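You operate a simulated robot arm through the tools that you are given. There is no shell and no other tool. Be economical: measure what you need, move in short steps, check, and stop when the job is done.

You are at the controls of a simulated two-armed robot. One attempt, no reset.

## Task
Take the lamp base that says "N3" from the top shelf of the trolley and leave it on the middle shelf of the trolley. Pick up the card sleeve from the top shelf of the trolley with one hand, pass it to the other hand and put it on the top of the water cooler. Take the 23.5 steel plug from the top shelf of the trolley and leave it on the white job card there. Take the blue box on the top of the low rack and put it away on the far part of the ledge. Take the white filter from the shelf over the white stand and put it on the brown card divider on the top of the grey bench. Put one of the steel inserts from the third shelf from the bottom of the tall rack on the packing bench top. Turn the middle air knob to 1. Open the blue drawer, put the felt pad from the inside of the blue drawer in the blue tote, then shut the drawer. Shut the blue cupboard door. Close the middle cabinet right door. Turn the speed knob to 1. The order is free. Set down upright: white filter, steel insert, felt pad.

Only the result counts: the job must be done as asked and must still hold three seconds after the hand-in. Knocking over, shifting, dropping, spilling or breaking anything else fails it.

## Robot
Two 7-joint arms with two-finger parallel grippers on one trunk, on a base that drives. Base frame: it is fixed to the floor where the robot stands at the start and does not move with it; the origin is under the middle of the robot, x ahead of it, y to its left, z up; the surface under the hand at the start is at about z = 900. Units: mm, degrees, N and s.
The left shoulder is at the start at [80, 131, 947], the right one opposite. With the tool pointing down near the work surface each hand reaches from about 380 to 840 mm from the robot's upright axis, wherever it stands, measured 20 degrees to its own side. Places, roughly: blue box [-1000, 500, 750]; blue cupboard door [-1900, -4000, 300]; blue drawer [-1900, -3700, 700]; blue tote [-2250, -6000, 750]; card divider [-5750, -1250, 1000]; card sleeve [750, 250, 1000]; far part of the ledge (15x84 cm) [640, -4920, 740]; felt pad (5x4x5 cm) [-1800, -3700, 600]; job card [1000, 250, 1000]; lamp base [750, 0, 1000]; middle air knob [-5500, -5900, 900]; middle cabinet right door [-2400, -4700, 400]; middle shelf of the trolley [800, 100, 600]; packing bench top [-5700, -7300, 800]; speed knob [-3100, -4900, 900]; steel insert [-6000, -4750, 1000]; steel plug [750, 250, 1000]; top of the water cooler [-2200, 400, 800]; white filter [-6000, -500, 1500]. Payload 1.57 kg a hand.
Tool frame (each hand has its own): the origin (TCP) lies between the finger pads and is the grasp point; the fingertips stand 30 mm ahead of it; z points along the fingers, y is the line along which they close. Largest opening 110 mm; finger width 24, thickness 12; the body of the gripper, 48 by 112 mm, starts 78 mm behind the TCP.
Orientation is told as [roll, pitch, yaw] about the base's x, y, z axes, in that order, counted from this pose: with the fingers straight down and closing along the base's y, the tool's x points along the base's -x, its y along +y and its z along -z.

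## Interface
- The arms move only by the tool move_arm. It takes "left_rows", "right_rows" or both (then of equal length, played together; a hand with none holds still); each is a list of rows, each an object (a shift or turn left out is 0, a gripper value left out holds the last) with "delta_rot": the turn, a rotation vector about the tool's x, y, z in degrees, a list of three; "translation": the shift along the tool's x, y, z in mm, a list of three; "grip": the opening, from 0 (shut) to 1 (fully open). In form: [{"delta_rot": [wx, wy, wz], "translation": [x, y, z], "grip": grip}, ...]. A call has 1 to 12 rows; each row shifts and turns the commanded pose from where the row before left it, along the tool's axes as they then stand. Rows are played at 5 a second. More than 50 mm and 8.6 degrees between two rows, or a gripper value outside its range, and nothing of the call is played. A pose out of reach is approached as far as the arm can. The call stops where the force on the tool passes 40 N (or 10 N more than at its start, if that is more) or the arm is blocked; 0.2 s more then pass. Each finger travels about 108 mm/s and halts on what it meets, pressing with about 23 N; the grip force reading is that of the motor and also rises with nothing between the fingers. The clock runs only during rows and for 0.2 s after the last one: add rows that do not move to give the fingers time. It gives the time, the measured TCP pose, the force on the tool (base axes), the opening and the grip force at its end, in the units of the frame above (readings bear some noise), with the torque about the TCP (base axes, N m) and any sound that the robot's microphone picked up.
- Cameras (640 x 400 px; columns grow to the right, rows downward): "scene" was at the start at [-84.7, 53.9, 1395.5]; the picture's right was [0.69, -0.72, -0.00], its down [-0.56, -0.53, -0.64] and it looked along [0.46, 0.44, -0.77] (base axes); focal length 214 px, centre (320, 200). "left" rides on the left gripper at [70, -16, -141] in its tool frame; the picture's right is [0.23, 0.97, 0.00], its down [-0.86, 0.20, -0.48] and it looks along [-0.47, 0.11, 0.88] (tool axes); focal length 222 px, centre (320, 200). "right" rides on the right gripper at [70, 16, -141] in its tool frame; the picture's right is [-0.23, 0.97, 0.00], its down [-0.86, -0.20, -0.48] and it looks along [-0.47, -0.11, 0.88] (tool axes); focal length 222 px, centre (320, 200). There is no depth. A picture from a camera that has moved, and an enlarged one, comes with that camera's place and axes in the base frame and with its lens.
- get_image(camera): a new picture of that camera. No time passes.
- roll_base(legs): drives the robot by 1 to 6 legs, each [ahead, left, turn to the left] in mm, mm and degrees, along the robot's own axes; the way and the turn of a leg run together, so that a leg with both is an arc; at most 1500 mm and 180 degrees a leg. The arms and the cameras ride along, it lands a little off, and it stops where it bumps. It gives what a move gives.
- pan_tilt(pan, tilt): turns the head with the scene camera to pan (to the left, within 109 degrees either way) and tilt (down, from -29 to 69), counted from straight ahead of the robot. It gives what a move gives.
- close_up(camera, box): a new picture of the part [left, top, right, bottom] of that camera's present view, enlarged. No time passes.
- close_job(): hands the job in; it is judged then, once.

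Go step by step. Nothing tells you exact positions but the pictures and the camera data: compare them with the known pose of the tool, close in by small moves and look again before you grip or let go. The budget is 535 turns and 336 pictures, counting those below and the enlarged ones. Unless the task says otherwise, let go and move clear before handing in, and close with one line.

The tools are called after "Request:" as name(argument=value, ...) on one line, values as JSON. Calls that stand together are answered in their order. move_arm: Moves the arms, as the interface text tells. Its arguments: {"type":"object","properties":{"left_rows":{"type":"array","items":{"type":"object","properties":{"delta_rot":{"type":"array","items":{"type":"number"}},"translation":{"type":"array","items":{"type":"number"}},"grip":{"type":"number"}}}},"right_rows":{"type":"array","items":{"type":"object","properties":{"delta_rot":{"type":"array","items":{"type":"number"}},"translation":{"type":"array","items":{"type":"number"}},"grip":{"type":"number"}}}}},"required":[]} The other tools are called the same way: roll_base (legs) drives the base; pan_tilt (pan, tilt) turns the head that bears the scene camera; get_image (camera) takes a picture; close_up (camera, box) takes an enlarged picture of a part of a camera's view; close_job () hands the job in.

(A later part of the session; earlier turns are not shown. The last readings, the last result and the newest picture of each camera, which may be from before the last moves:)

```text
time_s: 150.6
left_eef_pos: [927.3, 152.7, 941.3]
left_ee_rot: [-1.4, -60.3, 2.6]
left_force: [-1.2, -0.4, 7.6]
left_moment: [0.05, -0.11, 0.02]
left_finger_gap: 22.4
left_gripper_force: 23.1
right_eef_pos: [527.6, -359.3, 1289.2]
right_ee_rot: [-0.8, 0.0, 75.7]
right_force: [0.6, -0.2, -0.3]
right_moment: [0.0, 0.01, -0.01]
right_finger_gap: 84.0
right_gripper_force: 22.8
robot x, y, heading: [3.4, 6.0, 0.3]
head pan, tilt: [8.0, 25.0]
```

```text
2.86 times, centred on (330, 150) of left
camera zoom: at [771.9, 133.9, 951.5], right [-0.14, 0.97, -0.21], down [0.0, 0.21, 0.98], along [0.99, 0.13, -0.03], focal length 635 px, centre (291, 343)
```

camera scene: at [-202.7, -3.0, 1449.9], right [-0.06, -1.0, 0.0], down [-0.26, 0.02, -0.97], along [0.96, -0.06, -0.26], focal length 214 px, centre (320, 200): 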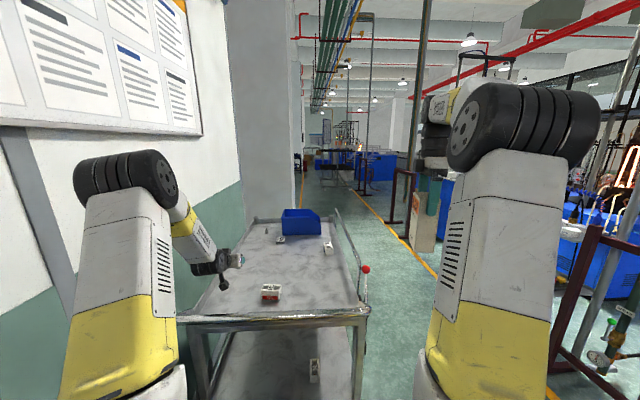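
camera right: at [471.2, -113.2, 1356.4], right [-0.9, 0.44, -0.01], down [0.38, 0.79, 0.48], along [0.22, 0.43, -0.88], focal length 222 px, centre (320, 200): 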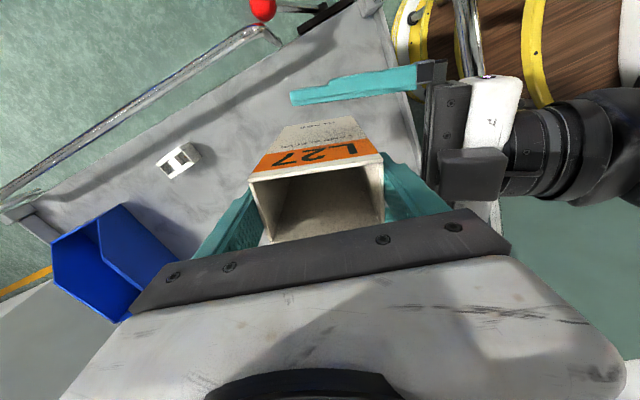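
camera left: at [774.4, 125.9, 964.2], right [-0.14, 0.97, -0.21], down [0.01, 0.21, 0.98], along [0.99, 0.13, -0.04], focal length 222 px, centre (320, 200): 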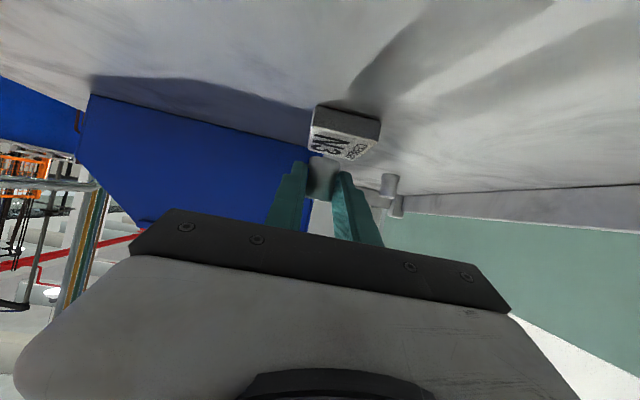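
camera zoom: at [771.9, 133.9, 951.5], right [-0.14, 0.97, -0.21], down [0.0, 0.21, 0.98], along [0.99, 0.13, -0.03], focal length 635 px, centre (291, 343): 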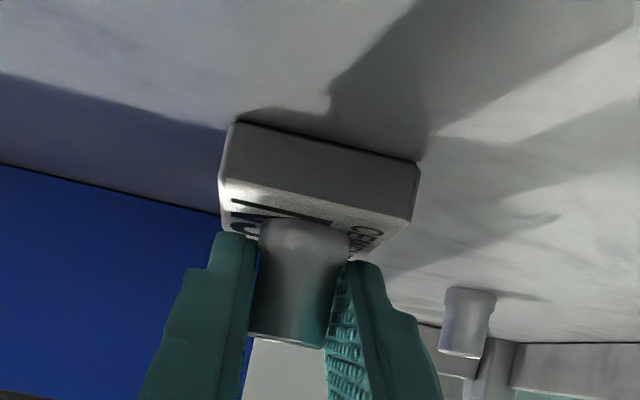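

Contact with the card (7.6 N). I open and back straight away along the tool axis.

Request:
move_arm(left_rows=[{"grip": 0.25}, {"grip": 0.35}, {"grip": 0.5}, {"grip": 0.5}, {"translation": [0, 0, -15]}, {"translation": [-5, 0, -35]}, {"translation": [-20, 0, -40]}, {"translation": [0, 0, 0]}])

Request:
get_image(camera="left")

```text
time_s: 152.4
left_eef_pos: [860.1, 153.5, 1004.5]
left_ee_rot: [-1.4, -60.0, 2.5]
left_force: [0.2, -0.3, 0.2]
left_moment: [0.04, -0.05, 0.02]
left_finger_gap: 55.1
left_gripper_force: 0.0
right_eef_pos: [528.3, -359.9, 1289.0]
right_ee_rot: [-0.7, -0.1, 75.8]
right_force: [0.1, 0.2, 0.0]
right_moment: [-0.02, 0.01, -0.01]
right_finger_gap: 83.8
right_gripper_force: 22.8
robot x, y, heading: [7.4, 9.8, -0.4]
head pan, tilt: [8.0, 25.0]
```

```text
208 pictures are left
camera left: at [704.3, 134.2, 1016.3], right [-0.14, 0.97, -0.21], down [0.01, 0.21, 0.98], along [0.99, 0.13, -0.04], focal length 222 px, centre (320, 200)
```

left: 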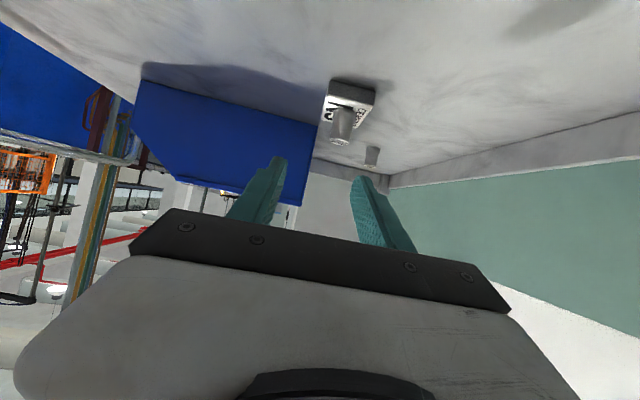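

The plug stands on the card. I retract the left arm to a travel pose and prepare to drive to the water cooler.

Request:
move_arm(left_rows=[{"translation": [-43, 0, -25]}, {"translation": [-43, 0, -25]}, {"translation": [20, 18, -38]}, {"translation": [20, 18, -38]}, {"translation": [20, 18, -38]}, {"translation": [20, 18, -38]}, {"translation": [20, 18, -38]}, {"translation": [20, 18, -38]}, {"translation": [20, 18, -38]}, {"translation": [0, 0, 0]}])

Request:
roll_base(legs=[[-300, 0, 0], [-100, -280, 0]])

Request:
pan_tilt(pan=100, tilt=20)

Request:
get_image(camera="scene")

Request:
pan_tilt(pan=-100, tilt=20)

Request:
get_image(camera="scene")

```text
time_s: 154.6
left_eef_pos: [552.8, 276.9, 1114.7]
left_ee_rot: [-1.3, -60.1, 2.6]
left_force: [-0.1, -0.1, -0.6]
left_moment: [0.06, -0.05, 0.02]
left_finger_gap: 55.0
left_gripper_force: 0.0
right_eef_pos: [527.4, -358.9, 1288.3]
right_ee_rot: [-0.7, 0.0, 75.7]
right_force: [-0.1, 0.6, -0.7]
right_moment: [0.0, 0.02, -0.01]
right_finger_gap: 83.6
right_gripper_force: 23.3
robot x, y, heading: [7.2, 5.9, -0.5]
head pan, tilt: [8.0, 25.0]
```

```text
time_s: 158.3
left_eef_pos: [146.2, -7.8, 1115.3]
left_ee_rot: [-1.3, -60.2, 2.2]
left_force: [0.5, -0.3, 0.1]
left_moment: [-0.03, -0.02, -0.01]
left_finger_gap: 55.1
left_gripper_force: 0.1
right_eef_pos: [115.4, -643.0, 1288.6]
right_ee_rot: [-0.8, 0.0, 75.5]
right_force: [0.7, -0.1, -1.1]
right_moment: [-0.02, -0.03, 0.03]
right_finger_gap: 83.7
right_gripper_force: 23.2
robot x, y, heading: [-401.9, -274.3, -0.4]
head pan, tilt: [8.0, 25.0]
```

```text
time_s: 160.0
left_eef_pos: [145.7, -8.3, 1114.8]
left_ee_rot: [-1.3, -60.2, 2.2]
left_force: [-0.7, 0.2, -0.5]
left_moment: [0.01, 0.02, -0.01]
left_finger_gap: 54.9
left_gripper_force: 0.1
right_eef_pos: [115.3, -643.1, 1288.6]
right_ee_rot: [-0.8, 0.0, 75.4]
right_force: [0.1, 0.1, -1.1]
right_moment: [0.01, -0.04, -0.01]
right_finger_gap: 83.6
right_gripper_force: 22.7
robot x, y, heading: [-402.9, -272.2, -0.5]
head pan, tilt: [100.0, 20.0]
```

```text
207 pictures are left
camera scene: at [-559.2, -179.7, 1441.8], right [0.99, 0.17, 0.0], down [0.06, -0.34, -0.94], along [-0.16, 0.93, -0.34], focal length 214 px, centre (320, 200)
```

scene: 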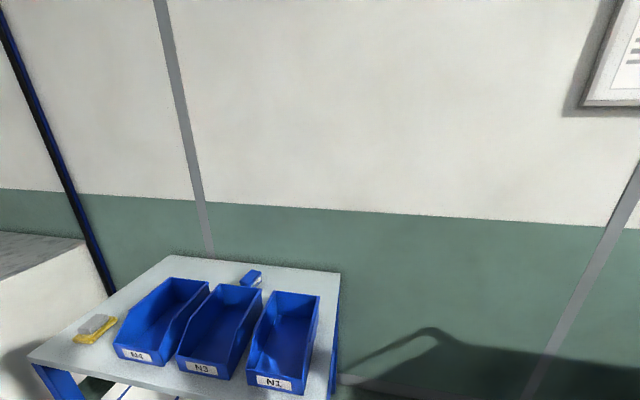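

```text
time_s: 162.9
left_eef_pos: [145.3, -7.5, 1113.2]
left_ee_rot: [-1.3, -60.2, 2.2]
left_force: [-0.6, 0.5, 1.4]
left_moment: [0.02, -0.01, 0.0]
left_finger_gap: 54.9
left_gripper_force: 0.0
right_eef_pos: [116.5, -643.8, 1289.1]
right_ee_rot: [-0.8, 0.0, 75.4]
right_force: [1.2, 0.3, -0.3]
right_moment: [0.02, 0.03, 0.0]
right_finger_gap: 83.3
right_gripper_force: 23.5
robot x, y, heading: [-399.2, -271.4, -0.5]
head pan, tilt: [-100.0, 20.0]
```

```text
206 pictures are left
camera scene: at [-560.4, -363.1, 1441.8], right [-0.98, 0.18, 0.0], down [0.06, 0.34, -0.94], along [-0.17, -0.92, -0.34], focal length 214 px, centre (320, 200)
```

scene: 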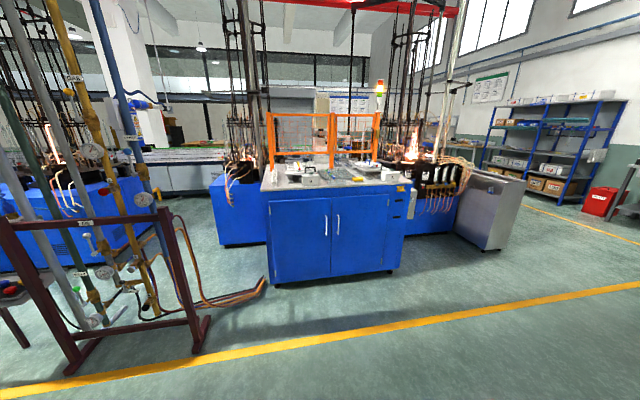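

Request:
roll_base(legs=[[-350, -60, 0], [0, 0, 90], [0, 0, 90]])

Request:
pan_tilt(pan=-30, tilt=20)

Request:
get_image(camera="scene")

Request:
pan_tilt(pan=30, tilt=15)

Request:
get_image(camera="scene")

```text
time_s: 172.8
left_eef_pos: [-1317.7, -586.8, 1115.2]
left_ee_rot: [-1.4, -60.2, -179.0]
left_force: [1.2, -0.6, 0.2]
left_moment: [0.02, -0.02, 0.0]
left_finger_gap: 55.2
left_gripper_force: 0.0
right_eef_pos: [-1274.3, 49.3, 1289.6]
right_ee_rot: [-0.8, 0.1, -105.8]
right_force: [0.2, -0.7, -1.0]
right_moment: [0.01, -0.02, -0.01]
right_finger_gap: 83.5
right_gripper_force: 23.4
robot x, y, heading: [-762.0, -331.1, 178.6]
head pan, tilt: [-100.0, 20.0]
```

```text
time_s: 174.3
left_eef_pos: [-1316.9, -585.4, 1115.9]
left_ee_rot: [-1.3, -60.1, -179.1]
left_force: [-0.7, -0.5, -0.6]
left_moment: [0.02, 0.01, 0.01]
left_finger_gap: 55.1
left_gripper_force: 0.1
right_eef_pos: [-1275.5, 49.5, 1289.4]
right_ee_rot: [-0.7, 0.0, -105.7]
right_force: [0.1, 0.4, -0.4]
right_moment: [0.02, -0.02, -0.01]
right_finger_gap: 83.0
right_gripper_force: 22.9
robot x, y, heading: [-766.9, -332.3, 178.5]
head pan, tilt: [-30.0, 20.0]
```

```text
205 pictures are left
camera scene: at [-702.0, -285.8, 1441.8], right [0.52, 0.85, 0.0], down [0.29, -0.18, -0.94], along [-0.8, 0.49, -0.34], focal length 214 px, centre (320, 200)
```

scene: 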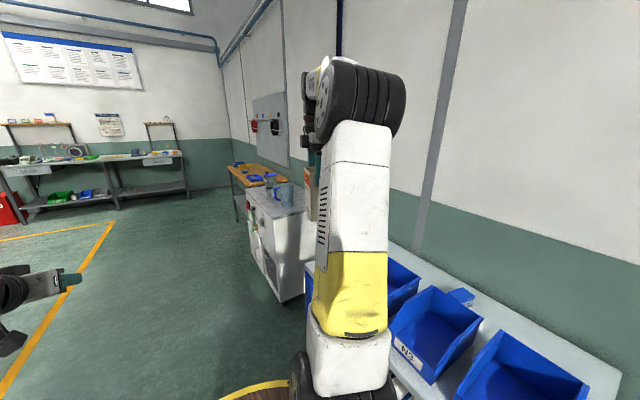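

```text
time_s: 175.6
left_eef_pos: [-1317.7, -586.2, 1115.3]
left_ee_rot: [-1.4, -60.1, -179.1]
left_force: [0.3, 0.5, -0.2]
left_moment: [0.0, 0.0, 0.01]
left_finger_gap: 55.0
left_gripper_force: 0.0
right_eef_pos: [-1273.4, 49.7, 1288.1]
right_ee_rot: [-0.6, 0.0, -105.9]
right_force: [-0.9, -0.5, -0.4]
right_moment: [0.0, 0.0, -0.02]
right_finger_gap: 83.3
right_gripper_force: 23.0
robot x, y, heading: [-763.3, -330.1, 178.4]
head pan, tilt: [30.0, 15.0]
```

```text
204 pictures are left
camera scene: at [-704.8, -379.0, 1449.9], right [-0.48, 0.88, 0.0], down [0.23, 0.12, -0.97], along [-0.85, -0.46, -0.26], focal length 214 px, centre (320, 200)
```

scene: 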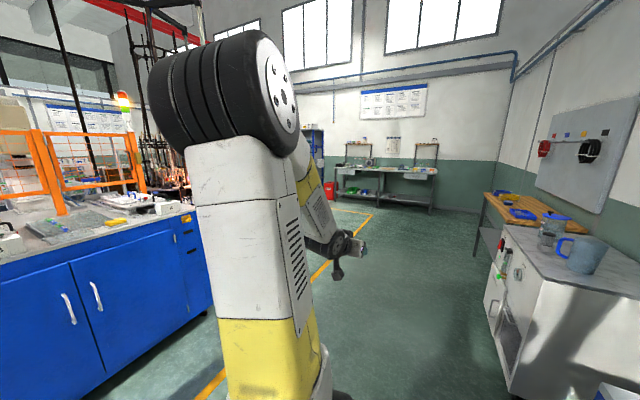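

Request:
roll_base(legs=[[0, 150, 0], [1450, 0, 1.5], [100, 0, 0], [0, 0, -90]])

Request:
pan_tilt(pan=-10, tilt=35)

Request:
get_image(camera="scene")

Request:
get_image(camera="right")

```text
time_s: 188.2
left_eef_pos: [-2609.8, 48.7, 1115.2]
left_ee_rot: [-1.4, -60.1, 95.6]
left_force: [0.2, -0.5, -0.2]
left_moment: [0.01, -0.03, 0.0]
left_finger_gap: 55.1
left_gripper_force: 0.0
right_eef_pos: [-1973.2, 56.2, 1289.1]
right_ee_rot: [-0.7, 0.0, 168.8]
right_force: [0.6, -0.3, -0.6]
right_moment: [-0.04, 0.01, -0.05]
right_finger_gap: 83.2
right_gripper_force: 23.2
robot x, y, heading: [-2311.2, -485.1, 93.0]
head pan, tilt: [30.0, 15.0]
```

```text
time_s: 189.3
left_eef_pos: [-2609.6, 49.0, 1114.5]
left_ee_rot: [-1.2, -60.2, 95.5]
left_force: [-0.2, 0.4, -0.6]
left_moment: [-0.02, -0.03, -0.01]
left_finger_gap: 55.1
left_gripper_force: 0.1
right_eef_pos: [-1973.2, 57.1, 1289.0]
right_ee_rot: [-0.7, 0.0, 168.9]
right_force: [-0.6, 0.3, -0.7]
right_moment: [0.0, 0.01, -0.05]
right_finger_gap: 83.6
right_gripper_force: 23.0
robot x, y, heading: [-2311.1, -484.7, 93.1]
head pan, tilt: [-10.0, 35.0]
```

```text
203 pictures are left
camera scene: at [-2294.1, -535.6, 1417.9], right [0.99, -0.12, 0.0], down [-0.07, -0.57, -0.82], along [0.1, 0.81, -0.57], focal length 214 px, centre (320, 200)
```

scene: 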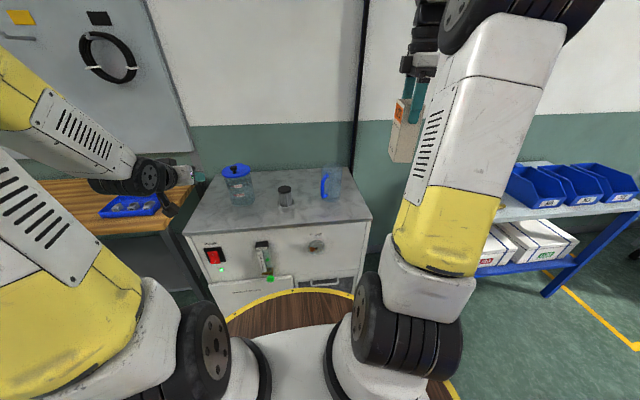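

```text
202 pictures are left
camera right: at [-1907.8, 25.2, 1429.8], right [-0.41, -0.91, -0.01], down [-0.8, 0.36, 0.48], along [-0.43, 0.21, -0.88], focal length 222 px, centre (320, 200)
```

right: 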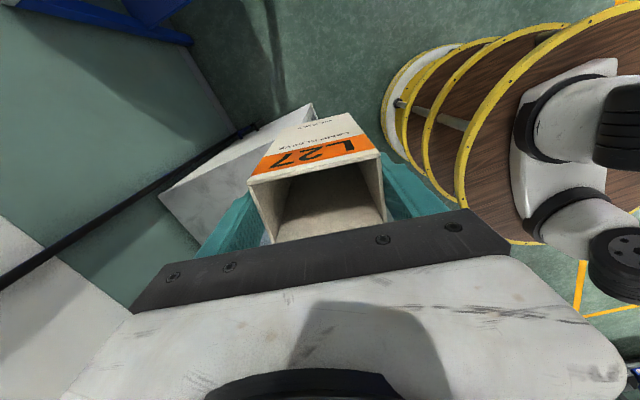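

I see the cooler top with a jug, beaker and pitcher; the front-right area around (-2040,245) is free. I move the sleeve above it.

Request:
move_arm(right_rows=[{"translation": [-25.5, -42.9, 0]}, {"translation": [-25.5, -42.9, 0]}, {"translation": [-25.5, -42.9, 0]}, {"translation": [-25.5, -42.9, 0]}, {"translation": [0, 0, 45]}, {"translation": [0, 0, 45]}, {"translation": [0, 0, 45]}, {"translation": [0, 0, 0]}])

Request:
get_image(camera="scene")

Request:
get_image(camera="right")

Request:
get_image(camera="left")

```text
time_s: 191.1
left_eef_pos: [-2610.1, 49.6, 1115.1]
left_ee_rot: [-1.3, -60.2, 95.5]
left_force: [-0.7, 0.7, -0.1]
left_moment: [0.02, 0.0, 0.0]
left_finger_gap: 54.8
left_gripper_force: 0.0
right_eef_pos: [-2043.2, 190.2, 1143.9]
right_ee_rot: [-0.8, -0.1, 168.8]
right_force: [-0.2, 0.5, -0.4]
right_moment: [-0.03, 0.02, -0.02]
right_finger_gap: 83.3
right_gripper_force: 22.9
right hand out of reach, approached as far as the arm can: row 3, 4
robot x, y, heading: [-2313.8, -487.6, 93.2]
head pan, tilt: [-10.0, 35.0]
```

```text
201 pictures are left
camera scene: at [-2294.0, -535.6, 1417.9], right [0.99, -0.12, 0.0], down [-0.07, -0.57, -0.82], along [0.1, 0.81, -0.57], focal length 214 px, centre (320, 200)
```

scene: 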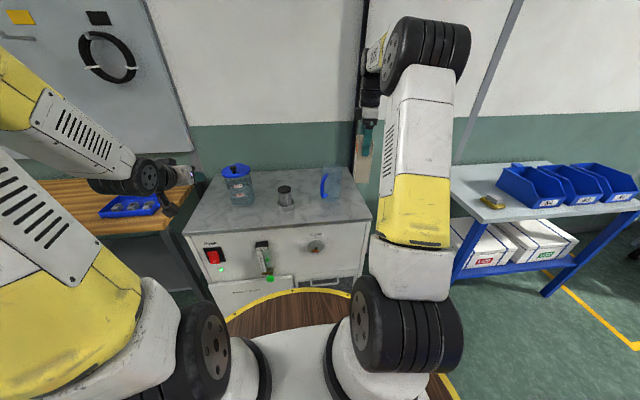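

```text
200 pictures are left
camera right: at [-1977.3, 158.3, 1285.1], right [-0.41, -0.91, -0.01], down [-0.8, 0.36, 0.48], along [-0.43, 0.21, -0.88], focal length 222 px, centre (320, 200)
```

right: 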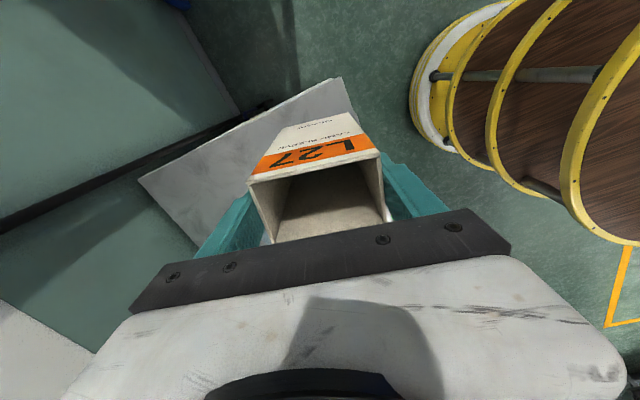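

```text
199 pictures are left
camera left: at [-2579.9, -106.7, 1125.5], right [-0.96, -0.19, -0.21], down [-0.21, 0.0, 0.98], along [-0.19, 0.98, -0.04], focal length 222 px, centre (320, 200)
```

left: 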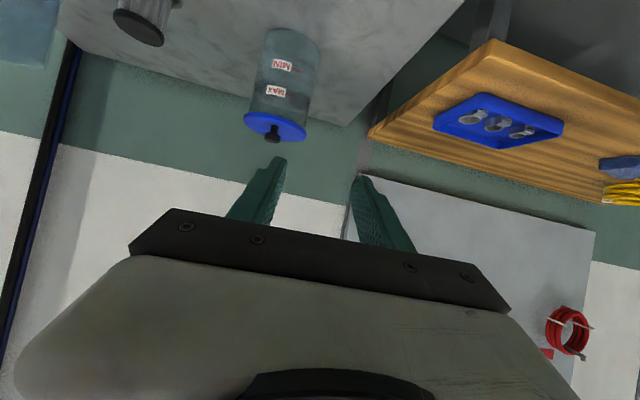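

Request:
roll_base(legs=[[35, 20, 0]])

Request:
move_arm(right_rows=[{"translation": [0, 0, 45]}, {"translation": [0, 0, 45]}, {"translation": [0, 0, 45]}, {"translation": [0, 0, 0]}])

Request:
get_image(camera="right")

Request:
close_up(camera="scene", box=[280, 100, 460, 240])

```text
time_s: 192.0
left_eef_pos: [-2630.8, 81.4, 1116.4]
left_ee_rot: [-1.2, -60.2, 95.6]
left_force: [0.2, 0.1, 0.3]
left_moment: [-0.02, -0.02, 0.0]
left_finger_gap: 55.1
left_gripper_force: 0.1
right_eef_pos: [-2064.8, 222.0, 1145.1]
right_ee_rot: [-0.8, 0.0, 168.8]
right_force: [0.8, -0.6, -0.1]
right_moment: [0.02, 0.01, -0.01]
right_finger_gap: 83.4
right_gripper_force: 23.4
robot x, y, heading: [-2335.8, -453.0, 93.4]
head pan, tilt: [-10.0, 35.0]
```

```text
time_s: 193.0
left_eef_pos: [-2631.7, 82.3, 1115.0]
left_ee_rot: [-1.3, -60.1, 95.5]
left_force: [-0.1, -0.2, 0.3]
left_moment: [-0.03, -0.05, 0.01]
left_finger_gap: 55.0
left_gripper_force: 0.0
right_eef_pos: [-2065.9, 221.2, 1009.5]
right_ee_rot: [-0.8, -0.1, 168.8]
right_force: [-0.2, -0.4, -0.5]
right_moment: [0.01, 0.02, 0.01]
right_finger_gap: 83.5
right_gripper_force: 23.1
robot x, y, heading: [-2335.8, -451.6, 93.3]
head pan, tilt: [-10.0, 35.0]
```

```text
198 pictures are left
camera right: at [-2000.7, 190.1, 1150.4], right [-0.41, -0.91, -0.01], down [-0.8, 0.36, 0.48], along [-0.43, 0.21, -0.88], focal length 222 px, centre (320, 200)
```

right: 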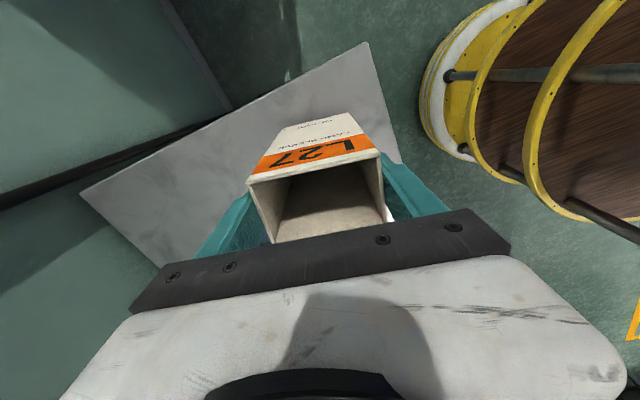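

```text
2.86 times, centred on (370, 170) of scene
camera zoom: at [-2315.8, -502.3, 1417.9], right [0.99, -0.12, 0.0], down [-0.07, -0.57, -0.82], along [0.1, 0.81, -0.57], focal length 613 px, centre (177, 286)
```

zoom: 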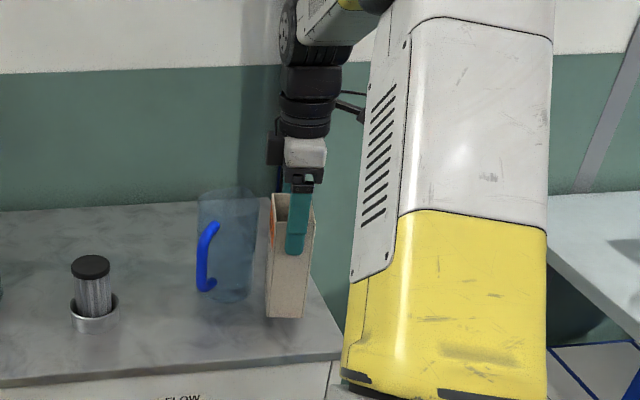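

Request:
move_arm(right_rows=[{"translation": [0, 0, 40]}, {"translation": [0, 0, 10]}, {"translation": [0, 0, 4]}, {"translation": [0, 0, 4]}, {"translation": [0, 0, 0]}])

Request:
close_up(camera="scene", box=[300, 130, 420, 230])

```text
time_s: 194.2
left_eef_pos: [-2632.0, 81.7, 1115.8]
left_ee_rot: [-1.3, -60.1, 95.6]
left_force: [-0.4, 0.1, 0.7]
left_moment: [0.0, 0.01, -0.04]
left_finger_gap: 54.8
left_gripper_force: 0.1
right_eef_pos: [-2065.0, 224.0, 951.6]
right_ee_rot: [-0.7, 0.0, 168.9]
right_force: [-3.3, -1.1, 20.7]
right_moment: [-1.2, 0.34, -0.07]
right_finger_gap: 83.8
right_gripper_force: 23.1
robot x, y, heading: [-2337.6, -451.1, 93.4]
head pan, tilt: [-10.0, 35.0]
```

```text
4.00 times, centred on (360, 180) of scene
camera zoom: at [-2316.2, -503.0, 1417.9], right [0.99, -0.12, 0.0], down [-0.07, -0.57, -0.82], along [0.1, 0.81, -0.57], focal length 858 px, centre (160, 280)
```

zoom: 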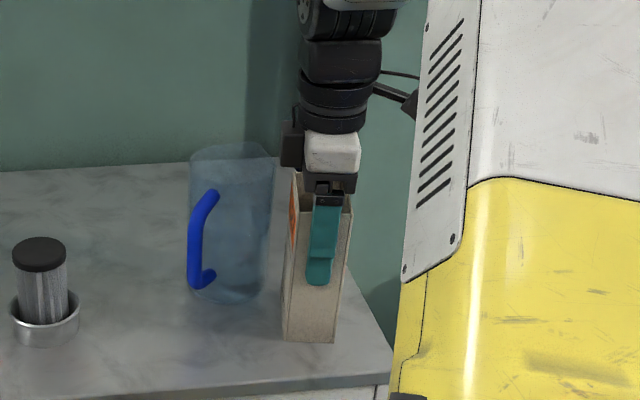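

The sleeve touches the cooler top. I release and lift the hand straight up.

Request:
move_arm(right_rows=[{"translation": [0, 0, -2]}, {"grip": 0.85}, {"grip": 1.0}, {"grip": 1.0}, {"translation": [0, 0, -20]}, {"translation": [0, 0, -40]}, {"translation": [0, 0, -45]}, {"translation": [0, 0, -45]}, {"translation": [0, 0, -45]}, {"translation": [0, 0, 0]}])

Request:
get_image(camera="scene")

```text
time_s: 196.4
left_eef_pos: [-2632.2, 82.3, 1113.9]
left_ee_rot: [-1.3, -60.1, 95.5]
left_force: [0.2, -0.9, -0.3]
left_moment: [0.03, 0.0, -0.01]
left_finger_gap: 55.3
left_gripper_force: 0.1
right_eef_pos: [-2066.9, 223.3, 1151.3]
right_ee_rot: [-0.6, 0.1, 168.9]
right_force: [0.7, -0.4, 0.4]
right_moment: [-0.04, -0.01, -0.02]
right_finger_gap: 110.0
right_gripper_force: 0.0
robot x, y, heading: [-2335.3, -446.9, 93.2]
head pan, tilt: [-10.0, 35.0]
```

```text
195 pictures are left
camera scene: at [-2315.8, -502.2, 1417.9], right [0.99, -0.12, 0.0], down [-0.07, -0.57, -0.82], along [0.1, 0.81, -0.57], focal length 214 px, centre (320, 200)
```

scene: 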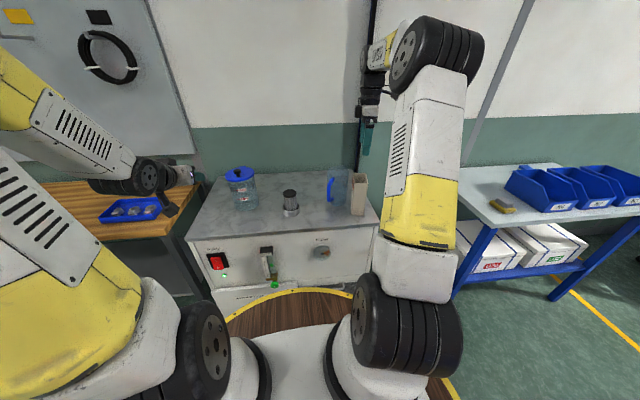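

The sleeve stands on the cooler. I bring the right hand home and strafe over to the low rack for the blue box.

Request:
move_arm(right_rows=[{"translation": [9.7, 48, 0]}, {"translation": [9.7, 48, 0]}, {"translation": [9.7, 48, 0]}, {"delta_rot": [0, 0, 8.4]}, {"delta_rot": [0, 0, 8.4]}, {"delta_rot": [0, 0, 8.4]}, {"delta_rot": [0, 0, 8.4]}, {"delta_rot": [0, 0, 8.4]}, {"delta_rot": [0, 0, 8.4]}, {"delta_rot": [0, 0, 8.4]}, {"delta_rot": [0, 0, 8.4]}])

Request:
roll_base(legs=[[-40, 0, -3.2], [0, -1480, 0]])

Request:
pan_tilt(pan=10, tilt=40)

Request:
get_image(camera="scene")

Request:
get_image(camera="left")

```text
time_s: 198.8
left_eef_pos: [-2631.6, 81.9, 1114.8]
left_ee_rot: [-1.3, -60.1, 95.6]
left_force: [-0.2, -0.5, -0.2]
left_moment: [0.01, 0.02, 0.0]
left_finger_gap: 55.1
left_gripper_force: 0.1
right_eef_pos: [-2064.2, 75.5, 1147.5]
right_ee_rot: [-0.2, -0.7, 101.5]
right_force: [-0.4, -0.4, 0.6]
right_moment: [0.01, 0.01, 0.01]
right_finger_gap: 109.8
right_gripper_force: 0.1
robot x, y, heading: [-2331.1, -448.4, 93.1]
head pan, tilt: [-10.0, 35.0]
```

```text
time_s: 206.7
left_eef_pos: [-1099.1, 59.4, 1115.2]
left_ee_rot: [-1.3, -60.2, 92.4]
left_force: [0.2, 0.2, -0.2]
left_moment: [0.0, 0.0, -0.02]
left_finger_gap: 55.1
left_gripper_force: 0.0
right_eef_pos: [-531.7, 21.5, 1147.6]
right_ee_rot: [-0.3, -0.7, 98.5]
right_force: [1.0, -0.6, -0.1]
right_moment: [0.03, 0.04, 0.0]
right_finger_gap: 110.0
right_gripper_force: 0.1
robot x, y, heading: [-834.1, -489.0, 89.8]
head pan, tilt: [-10.0, 35.0]
```

```text
time_s: 207.5
left_eef_pos: [-1097.8, 58.9, 1115.0]
left_ee_rot: [-1.5, -60.2, 92.4]
left_force: [-0.1, 0.5, 0.6]
left_moment: [0.02, 0.0, 0.05]
left_finger_gap: 54.8
left_gripper_force: 0.1
right_eef_pos: [-532.1, 22.3, 1147.4]
right_ee_rot: [-0.3, -0.7, 98.5]
right_force: [0.0, -0.7, -0.1]
right_moment: [0.04, -0.01, -0.03]
right_finger_gap: 110.0
right_gripper_force: 0.0
robot x, y, heading: [-831.6, -492.1, 90.1]
head pan, tilt: [10.0, 40.0]
```

```text
194 pictures are left
camera scene: at [-845.5, -544.7, 1410.4], right [0.99, 0.17, 0.0], down [0.11, -0.63, -0.77], along [-0.13, 0.75, -0.64], focal length 214 px, centre (320, 200)
```

scene: 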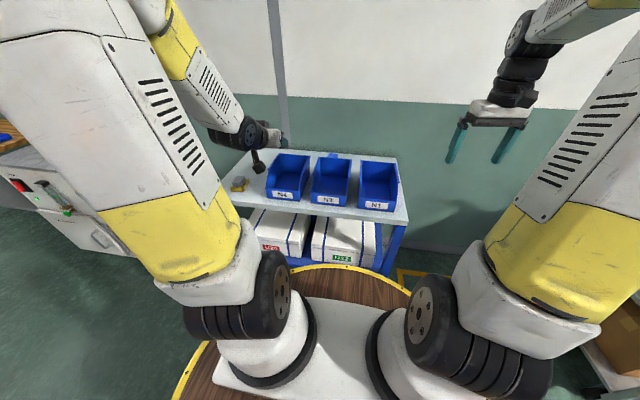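

```text
193 pictures are left
camera left: at [-1077.4, -97.7, 1125.4], right [-0.97, -0.14, -0.21], down [-0.21, 0.01, 0.98], along [-0.13, 0.99, -0.04], focal length 222 px, centre (320, 200)
```

left: 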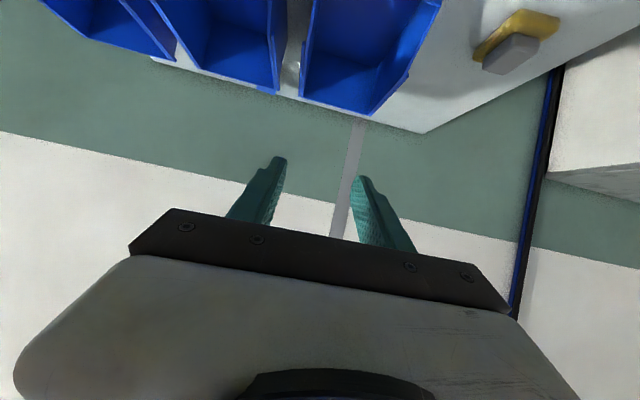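

Request:
roll_base(legs=[[225, -70, 0]])

Request:
move_arm(left_rows=[{"delta_rot": [0, 8, 0]}, {"delta_rot": [0, 8, 0]}, {"delta_rot": [0, 8, 0]}, {"delta_rot": [0, 8, 0]}, {"delta_rot": [0, 6, 0]}, {"translation": [-46, 0, 0]}, {"translation": [-46, 0, 0]}, {"translation": [-46, 0, 0]}, {"translation": [0, 0, 0]}])

Request:
get_image(camera="left")

Request:
get_image(camera="scene")

```text
time_s: 209.3
left_eef_pos: [-1028.9, 279.0, 1115.5]
left_ee_rot: [-1.3, -60.1, 92.4]
left_force: [-0.7, -0.7, -0.3]
left_moment: [-0.03, 0.01, 0.01]
left_finger_gap: 55.0
left_gripper_force: 0.0
right_eef_pos: [-462.5, 241.3, 1147.2]
right_ee_rot: [-0.3, -0.7, 98.6]
right_force: [0.9, -0.2, 0.1]
right_moment: [0.01, 0.01, 0.02]
right_finger_gap: 109.8
right_gripper_force: 0.0
robot x, y, heading: [-754.9, -270.4, 90.1]
head pan, tilt: [10.0, 40.0]
```

```text
time_s: 211.3
left_eef_pos: [-1029.9, 402.6, 1186.4]
left_ee_rot: [-0.1, -27.3, 91.6]
left_force: [0.2, -0.7, 0.3]
left_moment: [-0.01, 0.01, -0.02]
left_finger_gap: 54.6
left_gripper_force: 0.1
left hand out of reach, approached as far as the arm can: row 2
right_eef_pos: [-462.4, 242.0, 1147.2]
right_ee_rot: [-0.3, -0.6, 98.6]
right_force: [-0.5, 0.2, -0.7]
right_moment: [-0.02, -0.01, 0.01]
right_finger_gap: 110.0
right_gripper_force: 0.0
robot x, y, heading: [-762.0, -270.4, 90.0]
head pan, tilt: [10.0, 40.0]
```

```text
192 pictures are left
camera left: at [-1008.3, 277.0, 1279.3], right [-0.97, -0.23, -0.11], down [-0.22, 0.53, 0.82], along [-0.13, 0.81, -0.57], focal length 222 px, centre (320, 200)
```

left: 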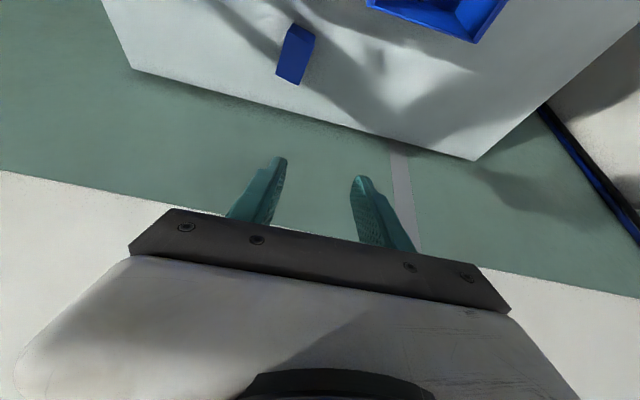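

```text
191 pictures are left
camera scene: at [-774.3, -324.3, 1410.4], right [0.98, 0.17, 0.0], down [0.11, -0.63, -0.77], along [-0.13, 0.75, -0.64], focal length 214 px, centre (320, 200)
```

scene: 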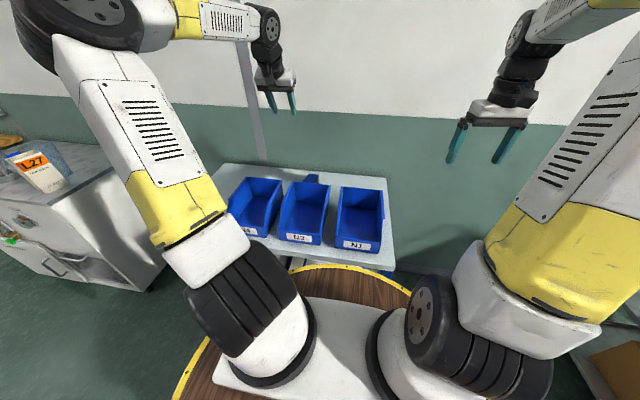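

Request:
close_up(camera="left", box=[230, 0, 390, 110])

Request:
close_up(camera="scene", box=[220, 150, 400, 270])

```text
3.64 times, centred on (310, 55) of left
camera zoom: at [-1008.3, 277.0, 1279.3], right [-0.97, -0.23, -0.11], down [-0.22, 0.53, 0.82], along [-0.13, 0.81, -0.57], focal length 808 px, centre (356, 727)
```

zoom: 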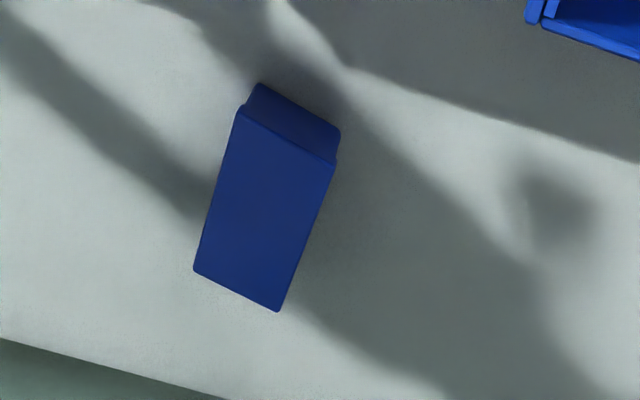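

```text
3.33 times, centred on (310, 210) of scene
camera zoom: at [-774.3, -324.3, 1410.4], right [0.98, 0.17, 0.0], down [0.11, -0.63, -0.77], along [-0.13, 0.75, -0.64], focal length 715 px, centre (353, 167)
```

zoom: 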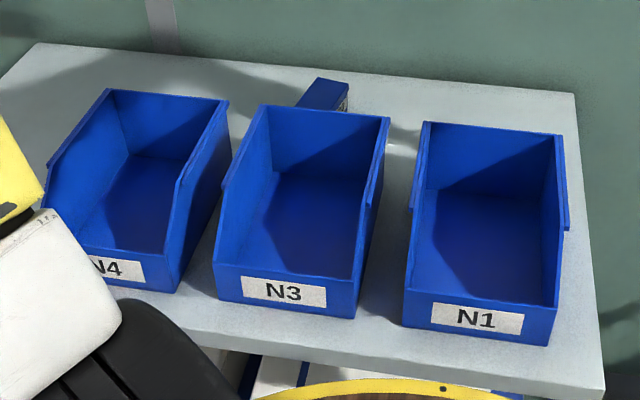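

The blue box (≈53×80×36 mm) lies at about (-957,487), rack top ≈795. I align the left tool and go to 60 mm above it.

Request:
move_arm(left_rows=[{"delta_rot": [2.86, 0, 5.6], "grip": 0.85}, {"delta_rot": [2.86, 0, 5.6]}, {"translation": [7.2, -8.1, 42.2]}, {"translation": [7.2, -8.1, 42.2]}, {"translation": [7.2, -8.1, 42.2]}, {"translation": [7.2, -8.1, 42.2]}, {"translation": [7.2, -8.1, 42.2]}, {"translation": [7.2, -8.1, 42.2]}, {"translation": [7.2, -8.1, 42.2]}, {"translation": [0, 0, 0]}])

Request:
get_image(camera="left")

Request:
get_image(camera="scene")

```text
time_s: 213.5
left_eef_pos: [-963.7, 474.7, 920.3]
left_ee_rot: [-0.1, -27.4, 79.0]
left_force: [0.1, 0.7, 0.0]
left_moment: [0.0, -0.03, -0.03]
left_finger_gap: 93.6
left_gripper_force: 0.2
left hand out of reach, approached as far as the arm can: row 9
right_eef_pos: [-461.1, 242.0, 1146.4]
right_ee_rot: [-0.2, -0.7, 98.5]
right_force: [0.2, -0.7, 0.7]
right_moment: [-0.01, 0.03, 0.03]
right_finger_gap: 110.1
right_gripper_force: 0.0
robot x, y, heading: [-760.4, -267.0, 89.9]
head pan, tilt: [10.0, 40.0]
```

```text
188 pictures are left
camera left: at [-970.8, 346.9, 1014.1], right [-0.99, -0.01, -0.11], down [-0.09, 0.57, 0.82], along [0.05, 0.82, -0.57], focal length 222 px, centre (320, 200)
```

left: 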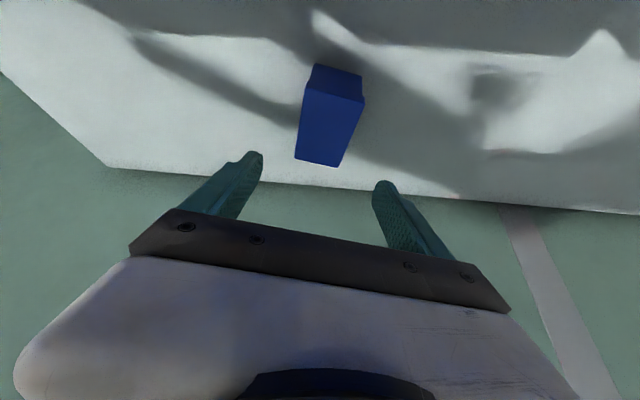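

```text
187 pictures are left
camera scene: at [-774.3, -324.3, 1410.4], right [0.98, 0.17, 0.0], down [0.11, -0.63, -0.77], along [-0.13, 0.75, -0.64], focal length 214 px, centre (320, 200)
```

scene: 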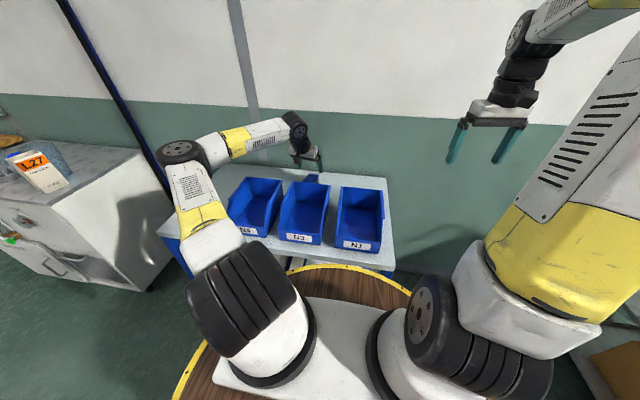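

Request:
move_arm(left_rows=[{"translation": [15, -1, 28]}, {"translation": [14, -1, 28]}, {"translation": [0, 0, 14]}, {"translation": [0, 0, 0]}])

Request:
get_image(camera="left")

```text
time_s: 214.5
left_eef_pos: [-963.2, 477.9, 845.8]
left_ee_rot: [-0.1, -27.5, 78.9]
left_force: [0.0, -0.2, 0.5]
left_moment: [0.03, -0.01, -0.05]
left_finger_gap: 93.3
left_gripper_force: 0.0
right_eef_pos: [-461.4, 242.7, 1144.9]
right_ee_rot: [-0.3, -0.6, 98.6]
right_force: [-0.8, 0.5, -0.1]
right_moment: [0.01, 0.01, -0.04]
right_finger_gap: 110.1
right_gripper_force: 0.1
robot x, y, heading: [-761.6, -271.4, 90.1]
head pan, tilt: [10.0, 40.0]
```

```text
186 pictures are left
camera left: at [-969.7, 349.7, 939.7], right [-0.99, -0.01, -0.11], down [-0.09, 0.57, 0.82], along [0.05, 0.82, -0.57], focal length 222 px, centre (320, 200)
```

left: 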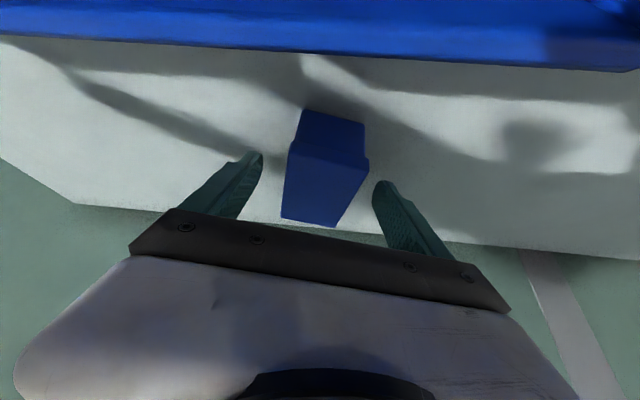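

Request:
move_arm(left_rows=[{"translation": [-3, -1, 12]}, {"translation": [0, 0, 0]}, {"grip": 0.3}, {"grip": 0.3}, {"grip": 0.3}, {"grip": 0.3}])

Request:
get_image(camera="left")

```text
time_s: 215.9
left_eef_pos: [-964.3, 479.0, 838.5]
left_ee_rot: [-0.2, -27.4, 79.0]
left_force: [0.9, 0.8, 1.3]
left_moment: [0.06, 0.01, -0.02]
left_finger_gap: 49.6
left_gripper_force: 23.0
left hand out of reach, approached as far as the arm can: row 1
right_eef_pos: [-462.1, 242.4, 1146.1]
right_ee_rot: [-0.3, -0.7, 98.6]
right_force: [-0.7, 0.5, 0.2]
right_moment: [0.0, 0.01, 0.0]
right_finger_gap: 110.3
right_gripper_force: 0.1
robot x, y, heading: [-759.5, -269.7, 89.8]
head pan, tilt: [10.0, 40.0]
```

```text
185 pictures are left
camera left: at [-972.0, 350.5, 932.6], right [-0.99, -0.01, -0.11], down [-0.09, 0.57, 0.82], along [0.05, 0.82, -0.57], focal length 222 px, centre (320, 200)
```

left: 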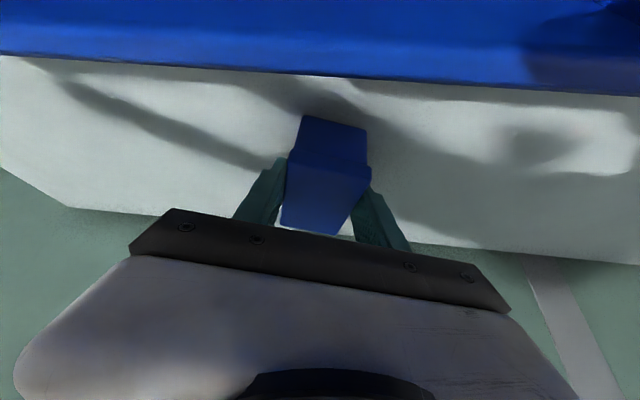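

Box gripped (49.6 mm). I lift it and back off.

Request:
move_arm(left_rows=[{"translation": [-7, 0, -13]}, {"translation": [-20, 0, -40]}, {"translation": [-20, 0, -40]}, {"translation": [-20, 0, -40]}, {"translation": [-20, 0, -40]}, {"translation": [-20, 0, -40]}, {"translation": [0, 0, 0]}])

Request:
roll_base(legs=[[-250, 0, 0]])

Request:
get_image(camera="scene")

Request:
get_image(camera="left")

```text
time_s: 217.5
left_eef_pos: [-994.5, 474.4, 1069.8]
left_ee_rot: [-0.2, -27.5, 79.0]
left_force: [-0.4, 0.6, -1.5]
left_moment: [0.01, -0.03, -0.02]
left_finger_gap: 49.7
left_gripper_force: 22.8
left hand out of reach, approached as far as the arm can: row 3, 5, 6
right_eef_pos: [-462.0, 242.8, 1147.1]
right_ee_rot: [-0.3, -0.7, 98.6]
right_force: [0.2, -0.2, 0.5]
right_moment: [0.01, 0.05, 0.02]
right_finger_gap: 110.1
right_gripper_force: 0.0
robot x, y, heading: [-760.3, -267.7, 90.1]
head pan, tilt: [10.0, 40.0]
```

```text
time_s: 219.3
left_eef_pos: [-996.1, 232.0, 1069.0]
left_ee_rot: [-0.1, -27.3, 79.1]
left_force: [1.1, -0.8, -1.8]
left_moment: [0.04, -0.02, -0.02]
left_finger_gap: 49.7
left_gripper_force: 23.3
right_eef_pos: [-462.9, -0.3, 1145.7]
right_ee_rot: [-0.3, -0.7, 98.7]
right_force: [0.8, 0.0, 0.6]
right_moment: [0.03, 0.02, -0.01]
right_finger_gap: 109.9
right_gripper_force: 0.0
robot x, y, heading: [-760.7, -511.6, 90.2]
head pan, tilt: [10.0, 40.0]
```

```text
184 pictures are left
camera scene: at [-774.1, -567.4, 1410.4], right [0.98, 0.18, 0.0], down [0.11, -0.63, -0.77], along [-0.13, 0.75, -0.64], focal length 214 px, centre (320, 200)
```

scene: 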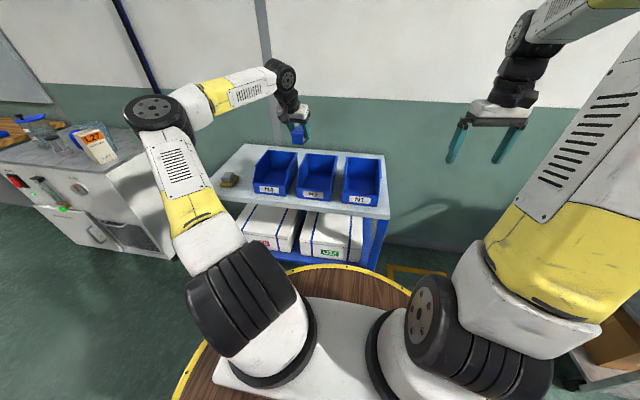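

```text
183 pictures are left
camera left: at [-1003.0, 103.7, 1162.6], right [-0.99, -0.01, -0.11], down [-0.1, 0.57, 0.82], along [0.05, 0.82, -0.57], focal length 222 px, centre (320, 200)
```

left: 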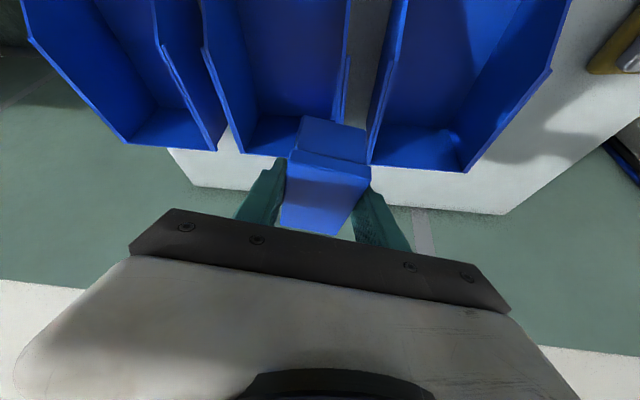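

Request:
move_arm(left_rows=[{"translation": [44, 0, -22]}, {"translation": [44, 0, -22]}, {"translation": [44, 0, -22]}, {"translation": [0, 0, 0]}])

Request:
roll_base(legs=[[-300, 0, 0], [0, 0, -90], [0, 0, -90]])

Request:
pan_tilt(pan=-35, tilt=10)

Request:
get_image(camera="scene")

Request:
pan_tilt(pan=45, tilt=10)

Request:
get_image(camera="scene")

```text
time_s: 220.3
left_eef_pos: [-1024.5, 84.7, 1069.1]
left_ee_rot: [-0.1, -27.4, 79.2]
left_force: [-0.6, -0.1, -1.5]
left_moment: [-0.05, 0.01, 0.01]
left_finger_gap: 49.8
left_gripper_force: 22.9
right_eef_pos: [-462.3, -0.3, 1147.3]
right_ee_rot: [-0.4, -0.7, 98.7]
right_force: [-1.2, -0.1, -0.4]
right_moment: [-0.02, -0.01, 0.04]
right_finger_gap: 109.9
right_gripper_force: 0.0
robot x, y, heading: [-755.8, -513.8, 89.9]
head pan, tilt: [10.0, 40.0]
```

```text
time_s: 230.0
left_eef_pos: [-522.0, -1416.2, 1069.3]
left_ee_rot: [-0.1, -27.3, -103.6]
left_force: [-0.3, 0.1, -1.1]
left_moment: [-0.01, 0.0, -0.01]
left_finger_gap: 49.7
left_gripper_force: 23.0
right_eef_pos: [-1079.8, -1305.5, 1147.3]
right_ee_rot: [-0.3, -0.7, -83.8]
right_force: [0.5, -0.7, 0.1]
right_moment: [0.0, 0.01, 0.03]
right_finger_gap: 109.9
right_gripper_force: 0.2
robot x, y, heading: [-759.8, -808.2, -92.9]
head pan, tilt: [10.0, 40.0]
```

```text
time_s: 231.2
left_eef_pos: [-521.6, -1417.3, 1069.3]
left_ee_rot: [-0.2, -27.4, -103.5]
left_force: [-0.1, -0.1, -1.1]
left_moment: [-0.02, -0.02, 0.01]
left_finger_gap: 49.9
left_gripper_force: 23.2
right_eef_pos: [-1080.6, -1307.3, 1147.2]
right_ee_rot: [-0.2, -0.7, -84.0]
right_force: [-0.1, 1.0, 1.2]
right_moment: [0.01, 0.0, 0.01]
right_finger_gap: 110.1
right_gripper_force: 0.2
robot x, y, heading: [-762.4, -809.5, -92.7]
head pan, tilt: [-35.0, 10.0]
```

```text
182 pictures are left
camera scene: at [-810.3, -741.5, 1458.0], right [-0.79, 0.61, 0.0], down [0.11, 0.14, -0.98], along [-0.6, -0.78, -0.17], focal length 214 px, centre (320, 200)
```

scene: 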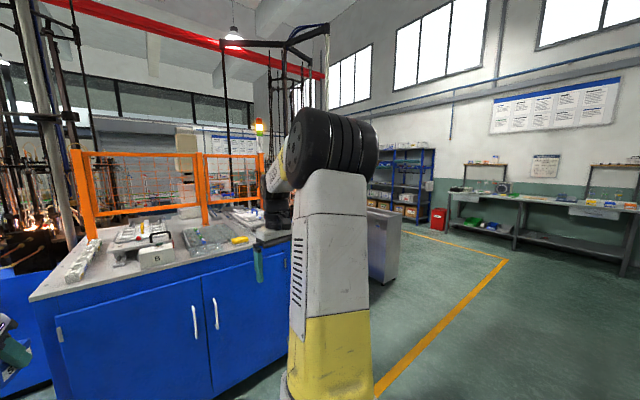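

```text
time_s: 232.7
left_eef_pos: [-522.0, -1416.7, 1069.5]
left_ee_rot: [-0.1, -27.4, -103.5]
left_force: [-0.5, 0.7, -2.0]
left_moment: [0.0, 0.01, 0.02]
left_finger_gap: 49.5
left_gripper_force: 23.2
right_eef_pos: [-1081.2, -1304.7, 1147.0]
right_ee_rot: [-0.3, -0.7, -84.0]
right_force: [-0.4, 0.0, -1.7]
right_moment: [0.01, 0.02, -0.01]
right_finger_gap: 109.9
right_gripper_force: 0.0
robot x, y, heading: [-759.8, -808.4, -92.7]
head pan, tilt: [45.0, 10.0]
```

```text
181 pictures are left
camera scene: at [-690.9, -736.4, 1458.1], right [-0.74, -0.67, 0.0], down [-0.12, 0.13, -0.98], along [0.66, -0.73, -0.17], focal length 214 px, centre (320, 200)
```

scene: 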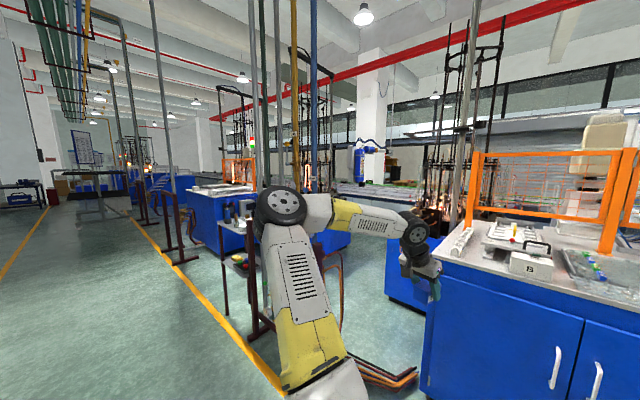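

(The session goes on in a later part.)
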